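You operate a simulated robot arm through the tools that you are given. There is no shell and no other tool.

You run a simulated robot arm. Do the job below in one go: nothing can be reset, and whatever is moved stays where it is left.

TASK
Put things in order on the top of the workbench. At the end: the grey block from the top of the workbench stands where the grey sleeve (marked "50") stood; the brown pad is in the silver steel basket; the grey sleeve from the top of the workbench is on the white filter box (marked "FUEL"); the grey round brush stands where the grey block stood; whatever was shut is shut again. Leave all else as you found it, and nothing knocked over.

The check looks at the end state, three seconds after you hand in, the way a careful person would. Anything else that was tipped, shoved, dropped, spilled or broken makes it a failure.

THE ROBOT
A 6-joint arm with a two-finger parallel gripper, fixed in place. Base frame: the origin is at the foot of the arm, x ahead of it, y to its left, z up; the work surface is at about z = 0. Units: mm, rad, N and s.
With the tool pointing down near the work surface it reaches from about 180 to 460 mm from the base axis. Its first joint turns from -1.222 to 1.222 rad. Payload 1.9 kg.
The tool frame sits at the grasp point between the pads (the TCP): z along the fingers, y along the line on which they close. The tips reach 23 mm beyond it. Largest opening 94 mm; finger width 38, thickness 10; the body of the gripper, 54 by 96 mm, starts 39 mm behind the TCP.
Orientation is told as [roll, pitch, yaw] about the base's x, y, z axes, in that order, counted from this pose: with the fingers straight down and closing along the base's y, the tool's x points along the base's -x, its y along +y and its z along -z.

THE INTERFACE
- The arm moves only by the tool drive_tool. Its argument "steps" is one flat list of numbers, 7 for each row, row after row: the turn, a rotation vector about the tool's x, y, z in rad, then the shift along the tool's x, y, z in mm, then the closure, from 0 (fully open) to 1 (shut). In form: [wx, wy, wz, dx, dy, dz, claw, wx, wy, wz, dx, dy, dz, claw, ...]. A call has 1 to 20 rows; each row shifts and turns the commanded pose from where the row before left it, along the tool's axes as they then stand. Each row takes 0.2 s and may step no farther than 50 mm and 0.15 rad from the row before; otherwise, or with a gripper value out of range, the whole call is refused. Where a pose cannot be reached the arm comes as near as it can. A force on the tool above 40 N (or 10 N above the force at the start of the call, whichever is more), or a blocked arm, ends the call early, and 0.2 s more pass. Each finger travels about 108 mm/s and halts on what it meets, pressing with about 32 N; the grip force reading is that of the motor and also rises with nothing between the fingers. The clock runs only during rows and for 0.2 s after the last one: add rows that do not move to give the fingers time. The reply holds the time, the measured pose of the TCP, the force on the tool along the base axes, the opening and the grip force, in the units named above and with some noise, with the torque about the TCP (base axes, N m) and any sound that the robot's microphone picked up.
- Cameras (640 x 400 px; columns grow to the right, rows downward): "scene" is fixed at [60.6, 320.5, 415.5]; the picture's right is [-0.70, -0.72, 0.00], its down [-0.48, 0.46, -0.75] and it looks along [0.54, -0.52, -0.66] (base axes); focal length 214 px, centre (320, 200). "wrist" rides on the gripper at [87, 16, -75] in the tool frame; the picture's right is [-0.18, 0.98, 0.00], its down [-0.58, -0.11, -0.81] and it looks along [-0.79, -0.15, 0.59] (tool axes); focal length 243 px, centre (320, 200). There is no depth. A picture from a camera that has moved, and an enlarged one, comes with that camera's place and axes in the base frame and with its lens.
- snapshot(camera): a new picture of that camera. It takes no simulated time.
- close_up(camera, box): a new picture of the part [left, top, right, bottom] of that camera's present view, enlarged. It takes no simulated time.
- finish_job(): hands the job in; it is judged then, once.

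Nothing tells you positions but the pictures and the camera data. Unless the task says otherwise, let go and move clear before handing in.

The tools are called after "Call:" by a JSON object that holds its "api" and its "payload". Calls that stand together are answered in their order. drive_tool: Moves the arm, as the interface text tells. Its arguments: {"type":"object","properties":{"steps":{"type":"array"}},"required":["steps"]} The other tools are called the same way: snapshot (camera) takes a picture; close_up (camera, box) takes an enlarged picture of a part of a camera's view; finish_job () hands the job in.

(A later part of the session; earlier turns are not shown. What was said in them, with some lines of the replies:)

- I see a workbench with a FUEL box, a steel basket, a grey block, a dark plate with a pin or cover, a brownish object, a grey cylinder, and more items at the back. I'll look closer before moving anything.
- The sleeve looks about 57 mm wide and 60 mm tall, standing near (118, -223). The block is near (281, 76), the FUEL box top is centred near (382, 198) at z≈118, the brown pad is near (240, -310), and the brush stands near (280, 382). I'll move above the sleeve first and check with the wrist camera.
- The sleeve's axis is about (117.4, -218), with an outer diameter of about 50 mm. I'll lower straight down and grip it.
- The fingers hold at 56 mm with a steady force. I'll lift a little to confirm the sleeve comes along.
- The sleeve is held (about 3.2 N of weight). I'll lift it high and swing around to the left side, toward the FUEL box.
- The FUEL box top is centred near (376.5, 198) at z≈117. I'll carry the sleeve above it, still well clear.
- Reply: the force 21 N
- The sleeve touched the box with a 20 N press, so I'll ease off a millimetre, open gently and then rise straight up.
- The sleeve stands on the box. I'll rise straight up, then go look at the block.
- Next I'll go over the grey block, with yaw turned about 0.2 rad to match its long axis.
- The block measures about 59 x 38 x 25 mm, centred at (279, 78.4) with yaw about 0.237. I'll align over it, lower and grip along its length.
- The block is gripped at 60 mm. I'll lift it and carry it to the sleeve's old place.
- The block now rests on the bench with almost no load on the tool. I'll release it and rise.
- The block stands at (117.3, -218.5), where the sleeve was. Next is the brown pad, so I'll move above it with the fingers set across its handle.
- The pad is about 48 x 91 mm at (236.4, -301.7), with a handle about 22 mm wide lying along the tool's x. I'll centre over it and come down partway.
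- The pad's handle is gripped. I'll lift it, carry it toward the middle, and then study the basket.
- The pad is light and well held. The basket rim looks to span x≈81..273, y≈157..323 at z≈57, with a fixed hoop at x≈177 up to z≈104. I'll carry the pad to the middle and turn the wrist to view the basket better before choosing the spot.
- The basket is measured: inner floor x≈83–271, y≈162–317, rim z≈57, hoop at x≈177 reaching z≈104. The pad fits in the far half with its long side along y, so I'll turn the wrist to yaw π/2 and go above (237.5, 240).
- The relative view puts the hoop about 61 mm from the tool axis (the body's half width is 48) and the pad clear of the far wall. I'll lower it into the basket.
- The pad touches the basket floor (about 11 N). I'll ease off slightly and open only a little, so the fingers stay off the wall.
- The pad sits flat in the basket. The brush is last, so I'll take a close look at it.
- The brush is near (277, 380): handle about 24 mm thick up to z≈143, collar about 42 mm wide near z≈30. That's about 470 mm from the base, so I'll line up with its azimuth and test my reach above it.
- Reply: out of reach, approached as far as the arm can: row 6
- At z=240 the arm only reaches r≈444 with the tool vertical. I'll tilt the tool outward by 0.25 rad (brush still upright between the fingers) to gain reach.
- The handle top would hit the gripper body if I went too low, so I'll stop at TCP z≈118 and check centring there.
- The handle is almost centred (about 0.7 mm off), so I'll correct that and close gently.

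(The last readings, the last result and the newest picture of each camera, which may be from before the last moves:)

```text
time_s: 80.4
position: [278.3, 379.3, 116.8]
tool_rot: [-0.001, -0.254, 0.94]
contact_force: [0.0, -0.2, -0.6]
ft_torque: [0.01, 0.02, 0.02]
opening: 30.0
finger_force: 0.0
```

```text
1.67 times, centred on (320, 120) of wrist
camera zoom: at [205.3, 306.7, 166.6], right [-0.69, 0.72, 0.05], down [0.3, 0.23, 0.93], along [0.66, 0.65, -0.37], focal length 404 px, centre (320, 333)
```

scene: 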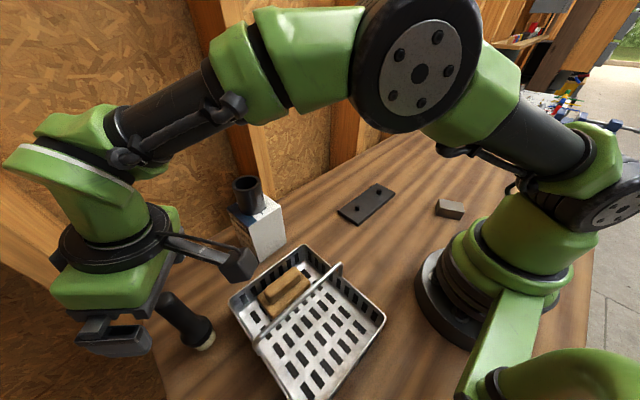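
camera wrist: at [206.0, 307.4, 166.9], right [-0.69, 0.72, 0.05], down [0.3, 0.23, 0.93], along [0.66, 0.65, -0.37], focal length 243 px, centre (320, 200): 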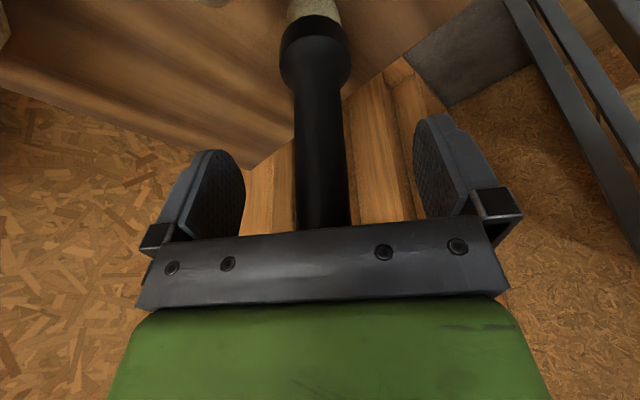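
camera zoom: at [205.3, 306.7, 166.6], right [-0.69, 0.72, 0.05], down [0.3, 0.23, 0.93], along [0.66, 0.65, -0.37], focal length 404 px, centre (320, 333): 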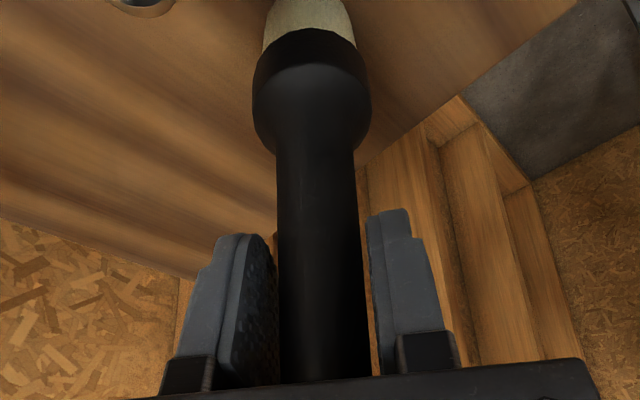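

Call:
{"api": "drive_tool", "payload": {"steps": [0, 0, 0, 0, 0, 0, 0.7, 0, 0, 0, 0, 0, 0, 0.71, 0, 0, 0, 0, 0, 0, 0.72, 0, 0, 0, 0, 0, 0, 0.73, 0, 0, 0, 0, 0, 0, 0.74, 0, 0, 0, 0, 0, 0, 0.75, 0, 0, 0, 0, 0, 0, 0.77, 0, 0, 0, 0, 0, 0, 0.8, 0, 0, 0, 0, 0, 0, 1, 0, 0, 0, 0, 0, 0, 1]}}

Call:
{"api": "close_up", "payload": {"camera": "wrist", "box": [220, 0, 420, 240]}}

Call:
{"api": "close_up", "payload": {"camera": "scene", "box": [50, 200, 270, 370]}}

```text
time_s: 82.6
position: [278.3, 379.8, 117.8]
tool_rot: [-0.001, -0.252, 0.94]
contact_force: [0.2, 0.0, 0.0]
ft_torque: [-0.02, 0.02, 0.0]
opening: 23.9
finger_force: 31.7
```

```text
1.67 times, centred on (320, 120) of wrist
camera zoom: at [205.3, 306.7, 166.6], right [-0.69, 0.72, 0.05], down [0.3, 0.23, 0.93], along [0.66, 0.65, -0.37], focal length 404 px, centre (320, 333)
```

zoom: 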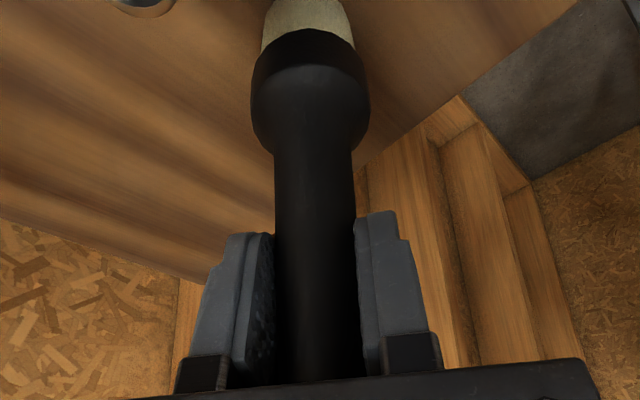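

```text
2.35 times, centred on (160, 285) of scene
camera zoom: at [60.6, 320.5, 415.5], right [-0.7, -0.72, 0.0], down [-0.48, 0.46, -0.75], along [0.54, -0.52, -0.66], focal length 505 px, centre (696, 0)
```

zoom: 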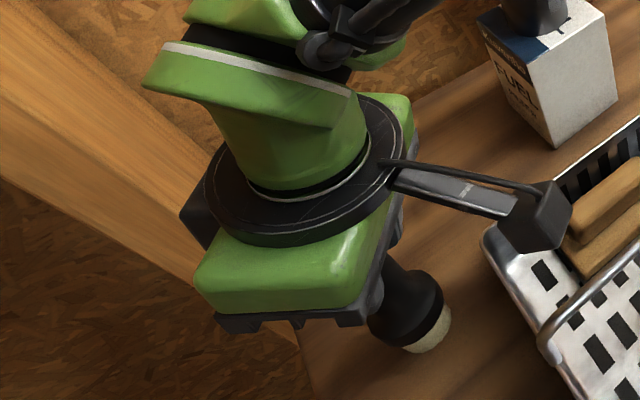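

The brush handle is gripped at 24 mm. I'll lift it straight up along the base z axis.

Call:
{"api": "drive_tool", "payload": {"steps": [0, 0, 0, -2.5, 0, -9.68, 1, 0, 0, 0, -3.75, 0, -14.5, 1, 0, 0, 0, -5, 0, -19.4, 1, 0, 0, 0, -5, 0, -19.4, 1, 0, 0, 0, -5, 0, -19.4, 1, 0, 0, 0, 0, 0, 0, 1]}}

Call:
{"api": "snapshot", "payload": {"camera": "scene"}}

Call:
{"api": "snapshot", "payload": {"camera": "wrist"}}

```text
time_s: 84.0
position: [279.2, 379.2, 205.0]
tool_rot: [-0.002, -0.253, 0.94]
contact_force: [-0.3, -0.6, -0.5]
ft_torque: [0.01, 0.0, -0.02]
opening: 23.9
finger_force: 31.8
```

```text
taken
```

scene: 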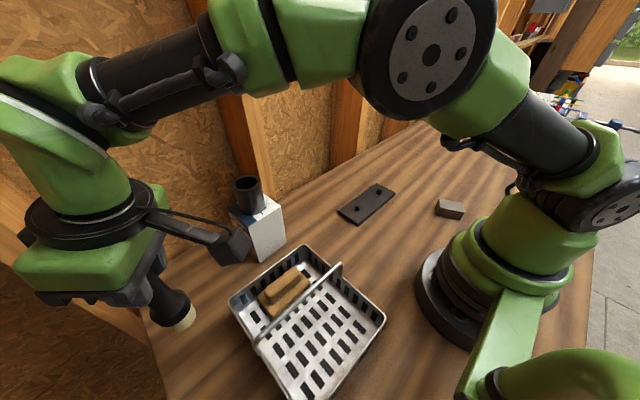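

```text
taken
camera wrist: at [205.2, 307.1, 253.6], right [-0.69, 0.72, 0.05], down [0.3, 0.23, 0.93], along [0.66, 0.65, -0.37], focal length 243 px, centre (320, 200)
```

wrist: 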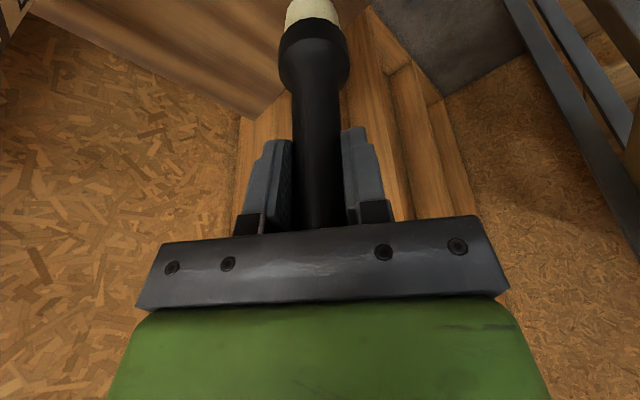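

The brush hangs upright with its bottom at about z≈87. I'll carry it along x≈279 over the basket's edge to above the block's old spot.

Call:
{"api": "drive_tool", "payload": {"steps": [0, 0, 0, 23.44, -17.77, -6.04, 1, 0, 0, 0, 23.44, -17.77, -6.04, 1, 0, 0, 0, 23.44, -17.77, -6.04, 1, 0, 0, 0, 23.44, -17.77, -6.04, 1, 0, 0, 0, 23.44, -17.77, -6.04, 1, 0, 0, 0, 23.44, -17.77, -6.04, 1, 0, 0, 0, 23.44, -17.77, -6.04, 1, 0, 0, 0, 23.44, -17.77, -6.04, 1, 0, 0, 0, 23.44, -17.77, -6.04, 1, 0, 0, 0, 23.44, -17.77, -6.04, 1, 0, 0, 0, 0, 0, 0, 1, 0, 0, 0, 0, 0, 0, 1]}}

Call:
{"api": "snapshot", "payload": {"camera": "scene"}}

Call:
{"api": "snapshot", "payload": {"camera": "wrist"}}

```text
time_s: 86.6
position: [278.9, 82.9, 201.4]
tool_rot: [-0.001, -0.253, 0.94]
contact_force: [0.3, -0.2, -1.5]
ft_torque: [0.02, -0.02, -0.01]
opening: 23.8
finger_force: 31.6
```

```text
taken
```

scene: 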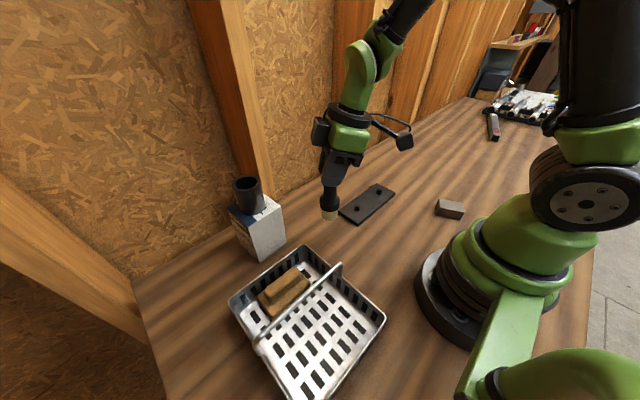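

```text
taken
camera wrist: at [206.3, 9.0, 250.5], right [-0.69, 0.72, 0.05], down [0.3, 0.23, 0.93], along [0.66, 0.65, -0.37], focal length 243 px, centre (320, 200)
```

wrist: 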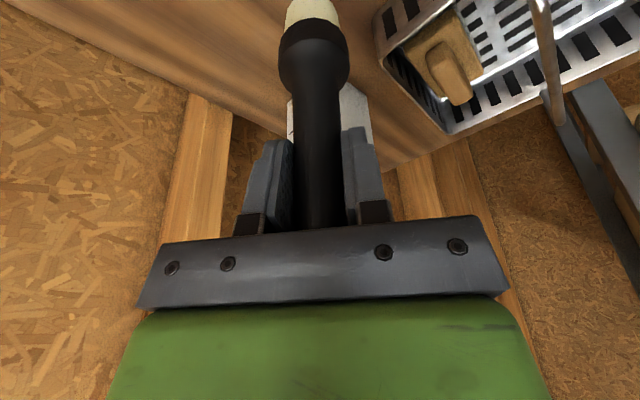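

Call:
{"api": "close_up", "payload": {"camera": "scene", "box": [290, 130, 380, 230]}}

Call:
{"api": "close_up", "payload": {"camera": "wrist", "box": [240, 0, 400, 120]}}

```text
4.00 times, centred on (335, 180) of scene
camera zoom: at [60.6, 320.5, 415.5], right [-0.7, -0.72, 0.0], down [-0.48, 0.46, -0.75], along [0.54, -0.52, -0.66], focal length 858 px, centre (260, 280)
```

zoom: 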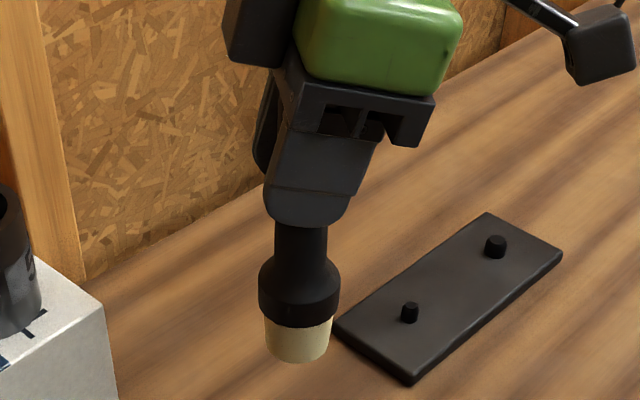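

```text
3.33 times, centred on (320, 60) of wrist
camera zoom: at [206.3, 9.0, 250.5], right [-0.69, 0.72, 0.05], down [0.3, 0.23, 0.93], along [0.66, 0.65, -0.37], focal length 809 px, centre (320, 667)
```

zoom: 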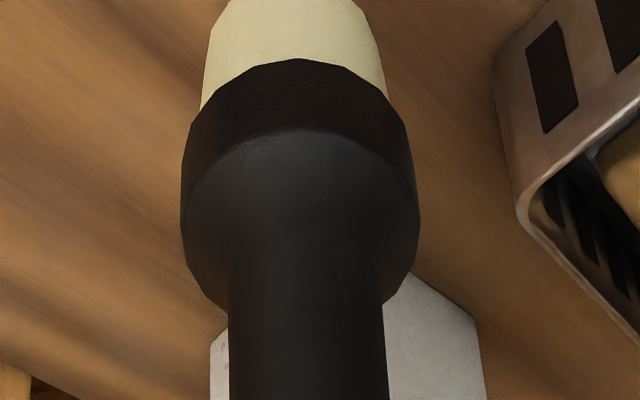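

Call:
{"api": "drive_tool", "payload": {"steps": [0, 0, 0, 4.9, -0.73, 16.8, 1, 0, 0, 0, 4.9, -0.73, 16.8, 1, 0, 0, 0, 4.9, -0.73, 16.8, 1, 0, 0, 0, 4.9, -0.73, 16.8, 1, 0, 0, 0, 0, 0, 0, 1, 0, 0, 0, 0, 0, 0, 1]}}

Call:
{"api": "close_up", "payload": {"camera": "scene", "box": [280, 150, 400, 260]}}

Call:
{"api": "snapshot", "payload": {"camera": "wrist"}}

```text
time_s: 88.0
position: [280.1, 76.8, 130.5]
tool_rot: [-0.002, -0.252, 0.941]
contact_force: [-0.3, 0.5, -1.6]
ft_torque: [0.04, 0.01, 0.0]
opening: 23.7
finger_force: 32.2
```

```text
3.64 times, centred on (340, 205) of scene
camera zoom: at [60.6, 320.5, 415.5], right [-0.7, -0.72, 0.0], down [-0.48, 0.46, -0.75], along [0.54, -0.52, -0.66], focal length 780 px, centre (247, 182)
```

zoom: 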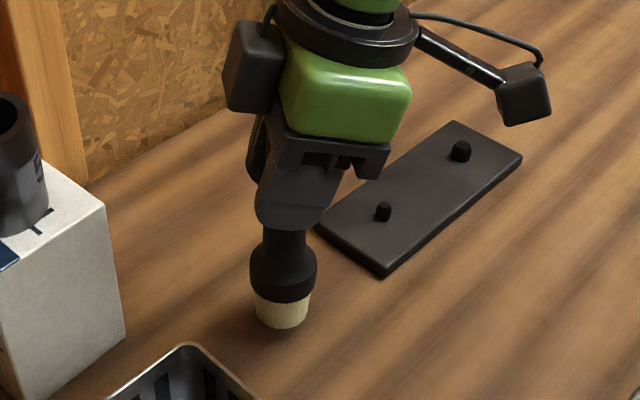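

```text
taken
camera wrist: at [206.8, 4.7, 180.5], right [-0.69, 0.72, 0.05], down [0.3, 0.23, 0.93], along [0.66, 0.65, -0.37], focal length 243 px, centre (320, 200)
```

wrist: 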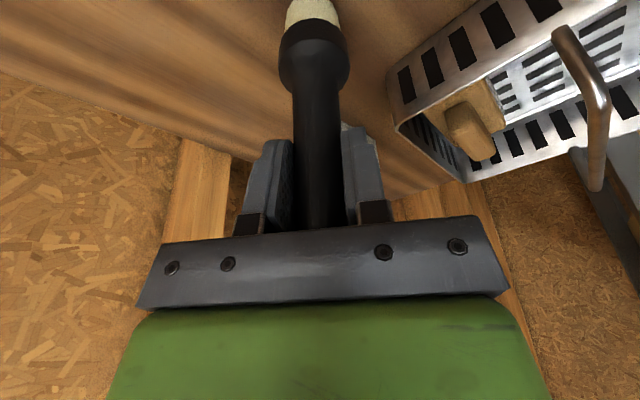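

The brush is within a couple of millimetres of the block's old centre. I'll lower it gently onto the bench.

Call:
{"api": "drive_tool", "payload": {"steps": [0, 0, 0, 1.5, 0, 5.8, 1, 0, 0, 0, 0.75, 0, 2.9, 1, 0, 0, 0, 0, 0, 0, 1]}}

Call:
{"api": "drive_tool", "payload": {"steps": [0, 0, 0, 0.38, 0, 1.45, 1, 0, 0, 0, 0, 0, 0, 1]}}

```text
time_s: 88.8
position: [281.6, 76.2, 123.1]
tool_rot: [-0.002, -0.253, 0.941]
contact_force: [0.3, -0.2, -0.5]
ft_torque: [-0.01, 0.03, 0.03]
opening: 23.7
finger_force: 32.1
```

```text
time_s: 89.4
position: [281.0, 77.0, 124.4]
tool_rot: [-0.002, -0.253, 0.941]
contact_force: [0.0, 0.7, -1.3]
ft_torque: [0.04, -0.02, 0.03]
opening: 23.7
finger_force: 32.3
```

Call:
{"api": "drive_tool", "payload": {"steps": [0, 0, 0, -0.5, 2.0, 2.2, 1, 0, 0, 0, 0.38, 0, 1.45, 1, 0, 0, 0, 0, 0, 0, 1]}}

Call:
{"api": "drive_tool", "payload": {"steps": [0, 0, 0, 0.3, 0, 1.16, 1, 0, 0, 0, 0, 0, 0, 1]}}

```text
time_s: 90.2
position: [280.2, 80.1, 119.8]
tool_rot: [-0.001, -0.254, 0.94]
contact_force: [0.0, -0.1, -0.5]
ft_torque: [0.0, -0.02, 0.02]
opening: 23.7
finger_force: 32.4
```

```text
time_s: 90.8
position: [279.4, 80.0, 117.2]
tool_rot: [0.0, -0.252, 0.939]
contact_force: [0.2, 0.0, -0.7]
ft_torque: [-0.02, 0.0, -0.05]
opening: 23.8
finger_force: 31.7
```

Call:
{"api": "drive_tool", "payload": {"steps": [0, 0, 0, 0.25, 0, 0.97, 1, 0, 0, 0, 0, 0, 0, 1]}}

Call:
{"api": "close_up", "payload": {"camera": "scene", "box": [300, 190, 360, 250]}}

```text
time_s: 91.4
position: [280.7, 80.4, 116.9]
tool_rot: [0.0, -0.252, 0.94]
contact_force: [-1.5, -0.6, 6.4]
ft_torque: [-0.09, 0.23, -0.01]
opening: 23.7
finger_force: 31.7
```

```text
6.67 times, centred on (330, 220) of scene
camera zoom: at [60.6, 320.5, 415.6], right [-0.7, -0.72, 0.0], down [-0.48, 0.46, -0.75], along [0.54, -0.52, -0.66], focal length 1430 px, centre (253, 67)
```

zoom: 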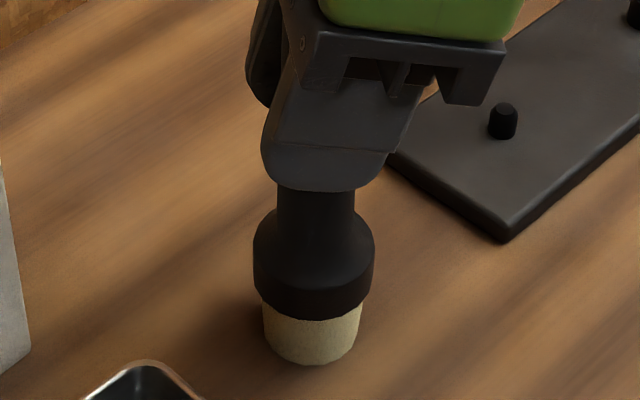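

The bristles touch the bench (6 N). I'll ease off half a millimetre and open slowly.

Call:
{"api": "drive_tool", "payload": {"steps": [0, 0, 0, -0.13, 0, -0.5, 1, 0, 0, 0, 0, 0, 0, 1]}}

Call:
{"api": "drive_tool", "payload": {"steps": [0, 0, 0, 0, 0, 0, 0.74, 0, 0, 0, 0, 0, 0, 0.72, 0, 0, 0, 0, 0, 0, 0.68, 0, 0, 0, 0, 0, 0, 0.6, 0, 0, 0, 0, 0, 0, 0.4, 0, 0, 0, 0, 0, 0, 0.2, 0, 0, 0, 0, 0, 0, 0.1, 0, 0, 0, 0, 0, 0, 0.1]}}

Call:
{"api": "snapshot", "payload": {"camera": "wrist"}}

Call:
{"api": "close_up", "payload": {"camera": "scene", "box": [280, 150, 400, 260]}}

```text
time_s: 92.0
position: [281.2, 78.4, 117.0]
tool_rot: [-0.004, -0.252, 0.938]
contact_force: [-0.2, -0.1, -1.0]
ft_torque: [0.0, -0.02, -0.01]
opening: 23.7
finger_force: 31.5
```

```text
time_s: 93.8
position: [282.0, 79.9, 117.7]
tool_rot: [0.0, -0.255, 0.941]
contact_force: [-0.2, -0.2, -0.3]
ft_torque: [0.0, -0.03, 0.0]
opening: 84.7
finger_force: 0.1
```

```text
taken
camera wrist: at [207.4, 6.4, 167.0], right [-0.69, 0.72, 0.05], down [0.3, 0.23, 0.93], along [0.66, 0.65, -0.37], focal length 243 px, centre (320, 200)
```

wrist: 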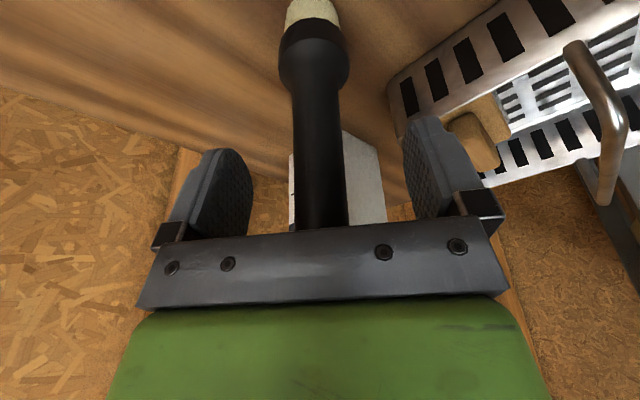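

```text
3.64 times, centred on (340, 205) of scene
camera zoom: at [60.6, 320.5, 415.5], right [-0.7, -0.72, 0.0], down [-0.48, 0.46, -0.75], along [0.54, -0.52, -0.66], focal length 780 px, centre (247, 182)
```

zoom: 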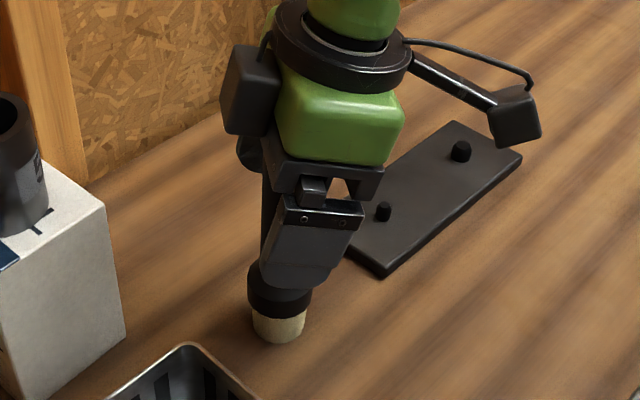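

The brush stands on its own. I'll back the gripper off along its own axis and then go to a clear pose for a final check.

Call:
{"api": "drive_tool", "payload": {"steps": [0, 0, 0, 0, 0, -10, 0.1, 0, 0, 0, 0, 0, -20, 0.1, 0, 0, 0, 0, 0, -30, 0.1, 0, 0, 0, 0, 0, -35, 0.1, 0, 0, 0, 0, 0, -35, 0.1, 0, 0, 0, 0, 0, -35, 0.1, 0, 0, 0, 0, 0, 0, 0.1]}}

Call:
{"api": "snapshot", "payload": {"camera": "scene"}}

Call:
{"api": "snapshot", "payload": {"camera": "wrist"}}

```text
time_s: 95.4
position: [255.3, 48.9, 275.9]
tool_rot: [-0.003, -0.253, 0.943]
contact_force: [-0.4, -0.1, 0.7]
ft_torque: [0.01, 0.02, 0.0]
opening: 84.6
finger_force: 0.0
```

```text
taken
```

scene: 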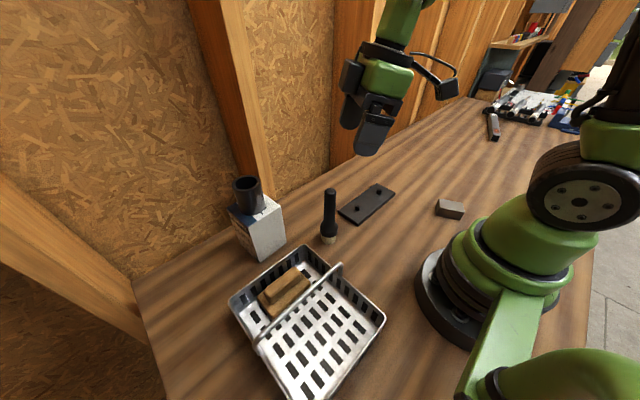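

```text
taken
camera wrist: at [181.8, -25.2, 325.4], right [-0.69, 0.72, 0.04], down [0.3, 0.23, 0.93], along [0.66, 0.65, -0.37], focal length 243 px, centre (320, 200)
```

wrist: 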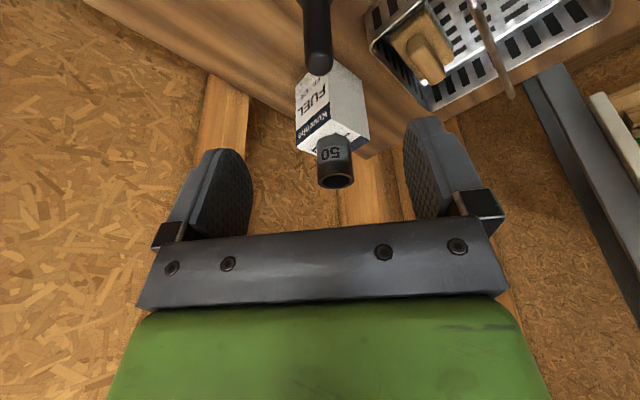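

Call:
{"api": "drive_tool", "payload": {"steps": [0, 0.126, 0, 0, 0, -10, 0.1, 0, 0.126, 0, 0, 0, -10, 0.1, 0, 0, 0.1343, 0, 0, 0, 0, 0, 0, 0.1343, 0, 0, 0, 0, 0, 0, 0.1343, 0, 0, 0, 0, 0, 0, 0.1343, 0, 0, 0, 0, 0, 0, 0.1343, 0, 0, 0, 0, 0, 0, 0.1343, 0, 0, 0, 0, 0, 0, 0.1343, 0, 0, 0, 0, 0, 0, 0, -4.5, -24, -18, 0, 0, 0, 0, -4.5, -24, -18, 0, 0, 0, 0, -4.5, -24, -18, 0, 0, 0, 0, -4.5, -24, -18, 0, 0, 0, 0, 0, 0, 0, 0]}}

Call:
{"api": "snapshot", "payload": {"camera": "scene"}}

Call:
{"api": "close_up", "payload": {"camera": "scene", "box": [200, 160, 400, 320]}}

Call:
{"api": "close_up", "payload": {"camera": "scene", "box": [300, 140, 480, 260]}}

Call:
{"api": "snapshot", "payload": {"camera": "wrist"}}

```text
time_s: 98.4
position: [269.5, -52.9, 369.3]
tool_rot: [0.0, -0.003, 0.002]
contact_force: [-0.2, -0.8, 1.0]
ft_torque: [0.05, 0.01, -0.02]
opening: 94.1
finger_force: 0.0
```

```text
taken
```

scene: 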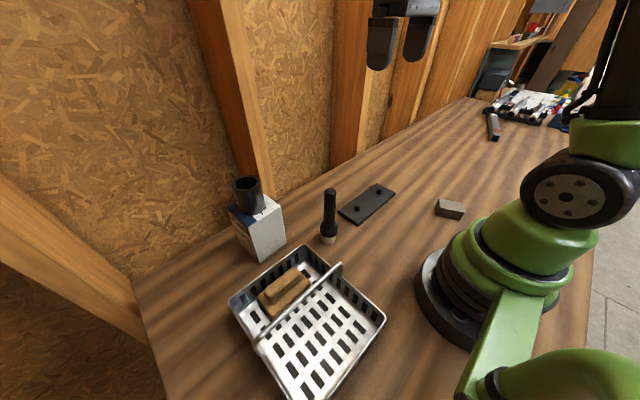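

```text
2.50 times, centred on (300, 240) of scene
camera zoom: at [60.6, 320.5, 415.5], right [-0.7, -0.72, 0.0], down [-0.48, 0.46, -0.75], along [0.54, -0.52, -0.66], focal length 536 px, centre (370, 100)
```

zoom: 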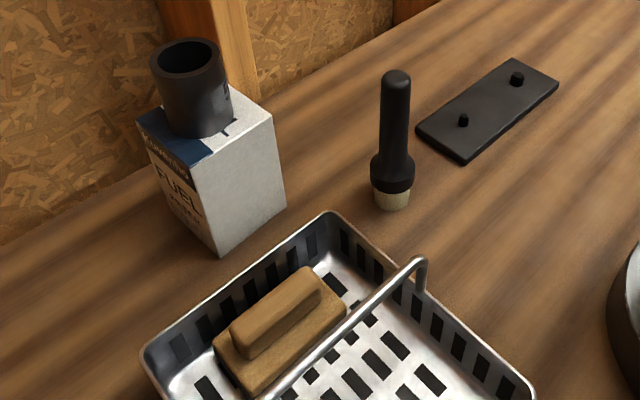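

```text
3.33 times, centred on (390, 200) of scene
camera zoom: at [60.6, 320.5, 415.5], right [-0.7, -0.72, 0.0], down [-0.48, 0.46, -0.75], along [0.54, -0.52, -0.66], focal length 715 px, centre (87, 200)
```

zoom: 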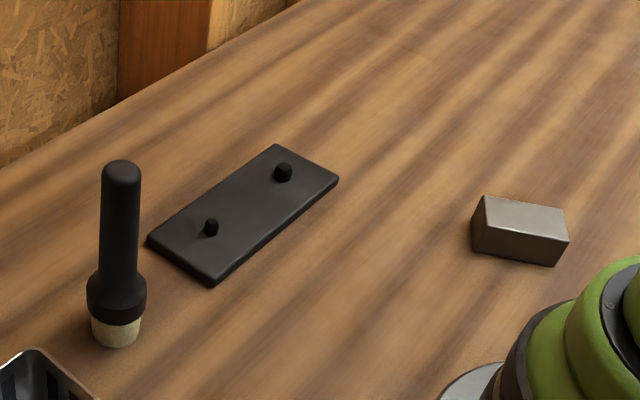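

```text
taken
camera wrist: at [182.9, -37.4, 442.2], right [0.18, 0.98, 0.0], down [0.58, -0.11, 0.81], along [0.79, -0.15, -0.59], focal length 243 px, centre (320, 200)
```

wrist: 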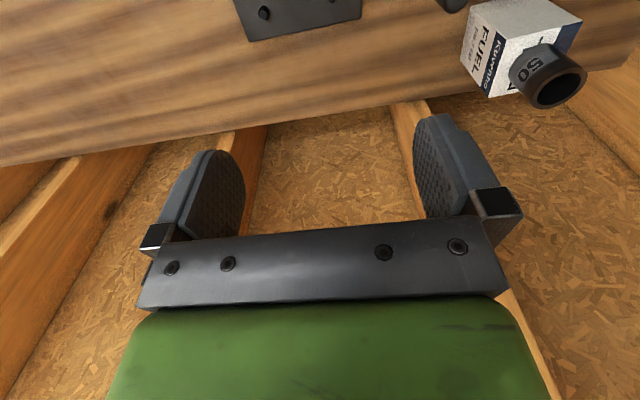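

Everything is in place: the sleeve stands on the FUEL box, the block is where the sleeve was, the brush stands where the block was, and the pad lies in the basket. The plate, box and basket look unmoved, I opened nothing that needs shutting, and the gripper is empty and clear, so I'm handing in.

Call:
{"api": "finish_job", "payload": {}}

```text
The job is handed in.
```

The job is handed in, and in the final pictures everything is where you asked, with nothing tipped or knocked over.

- **Sleeve:** the grey sleeve marked "50" stands upright, centred on top of the white FUEL box.
- **Block:** the grey block stands where the sleeve stood, within about 1 mm.
- **Brush:** the grey round brush stands upright where the block stood, within about 2–3 mm.
- **Pad:** the brown pad lies flat in the far half of the steel basket, beside the handle.
- **Everything else:** the dark plate, the basket and the FUEL box look unmoved. I opened nothing, so there was nothing to shut again.

The gripper is open, empty and back near its starting position.
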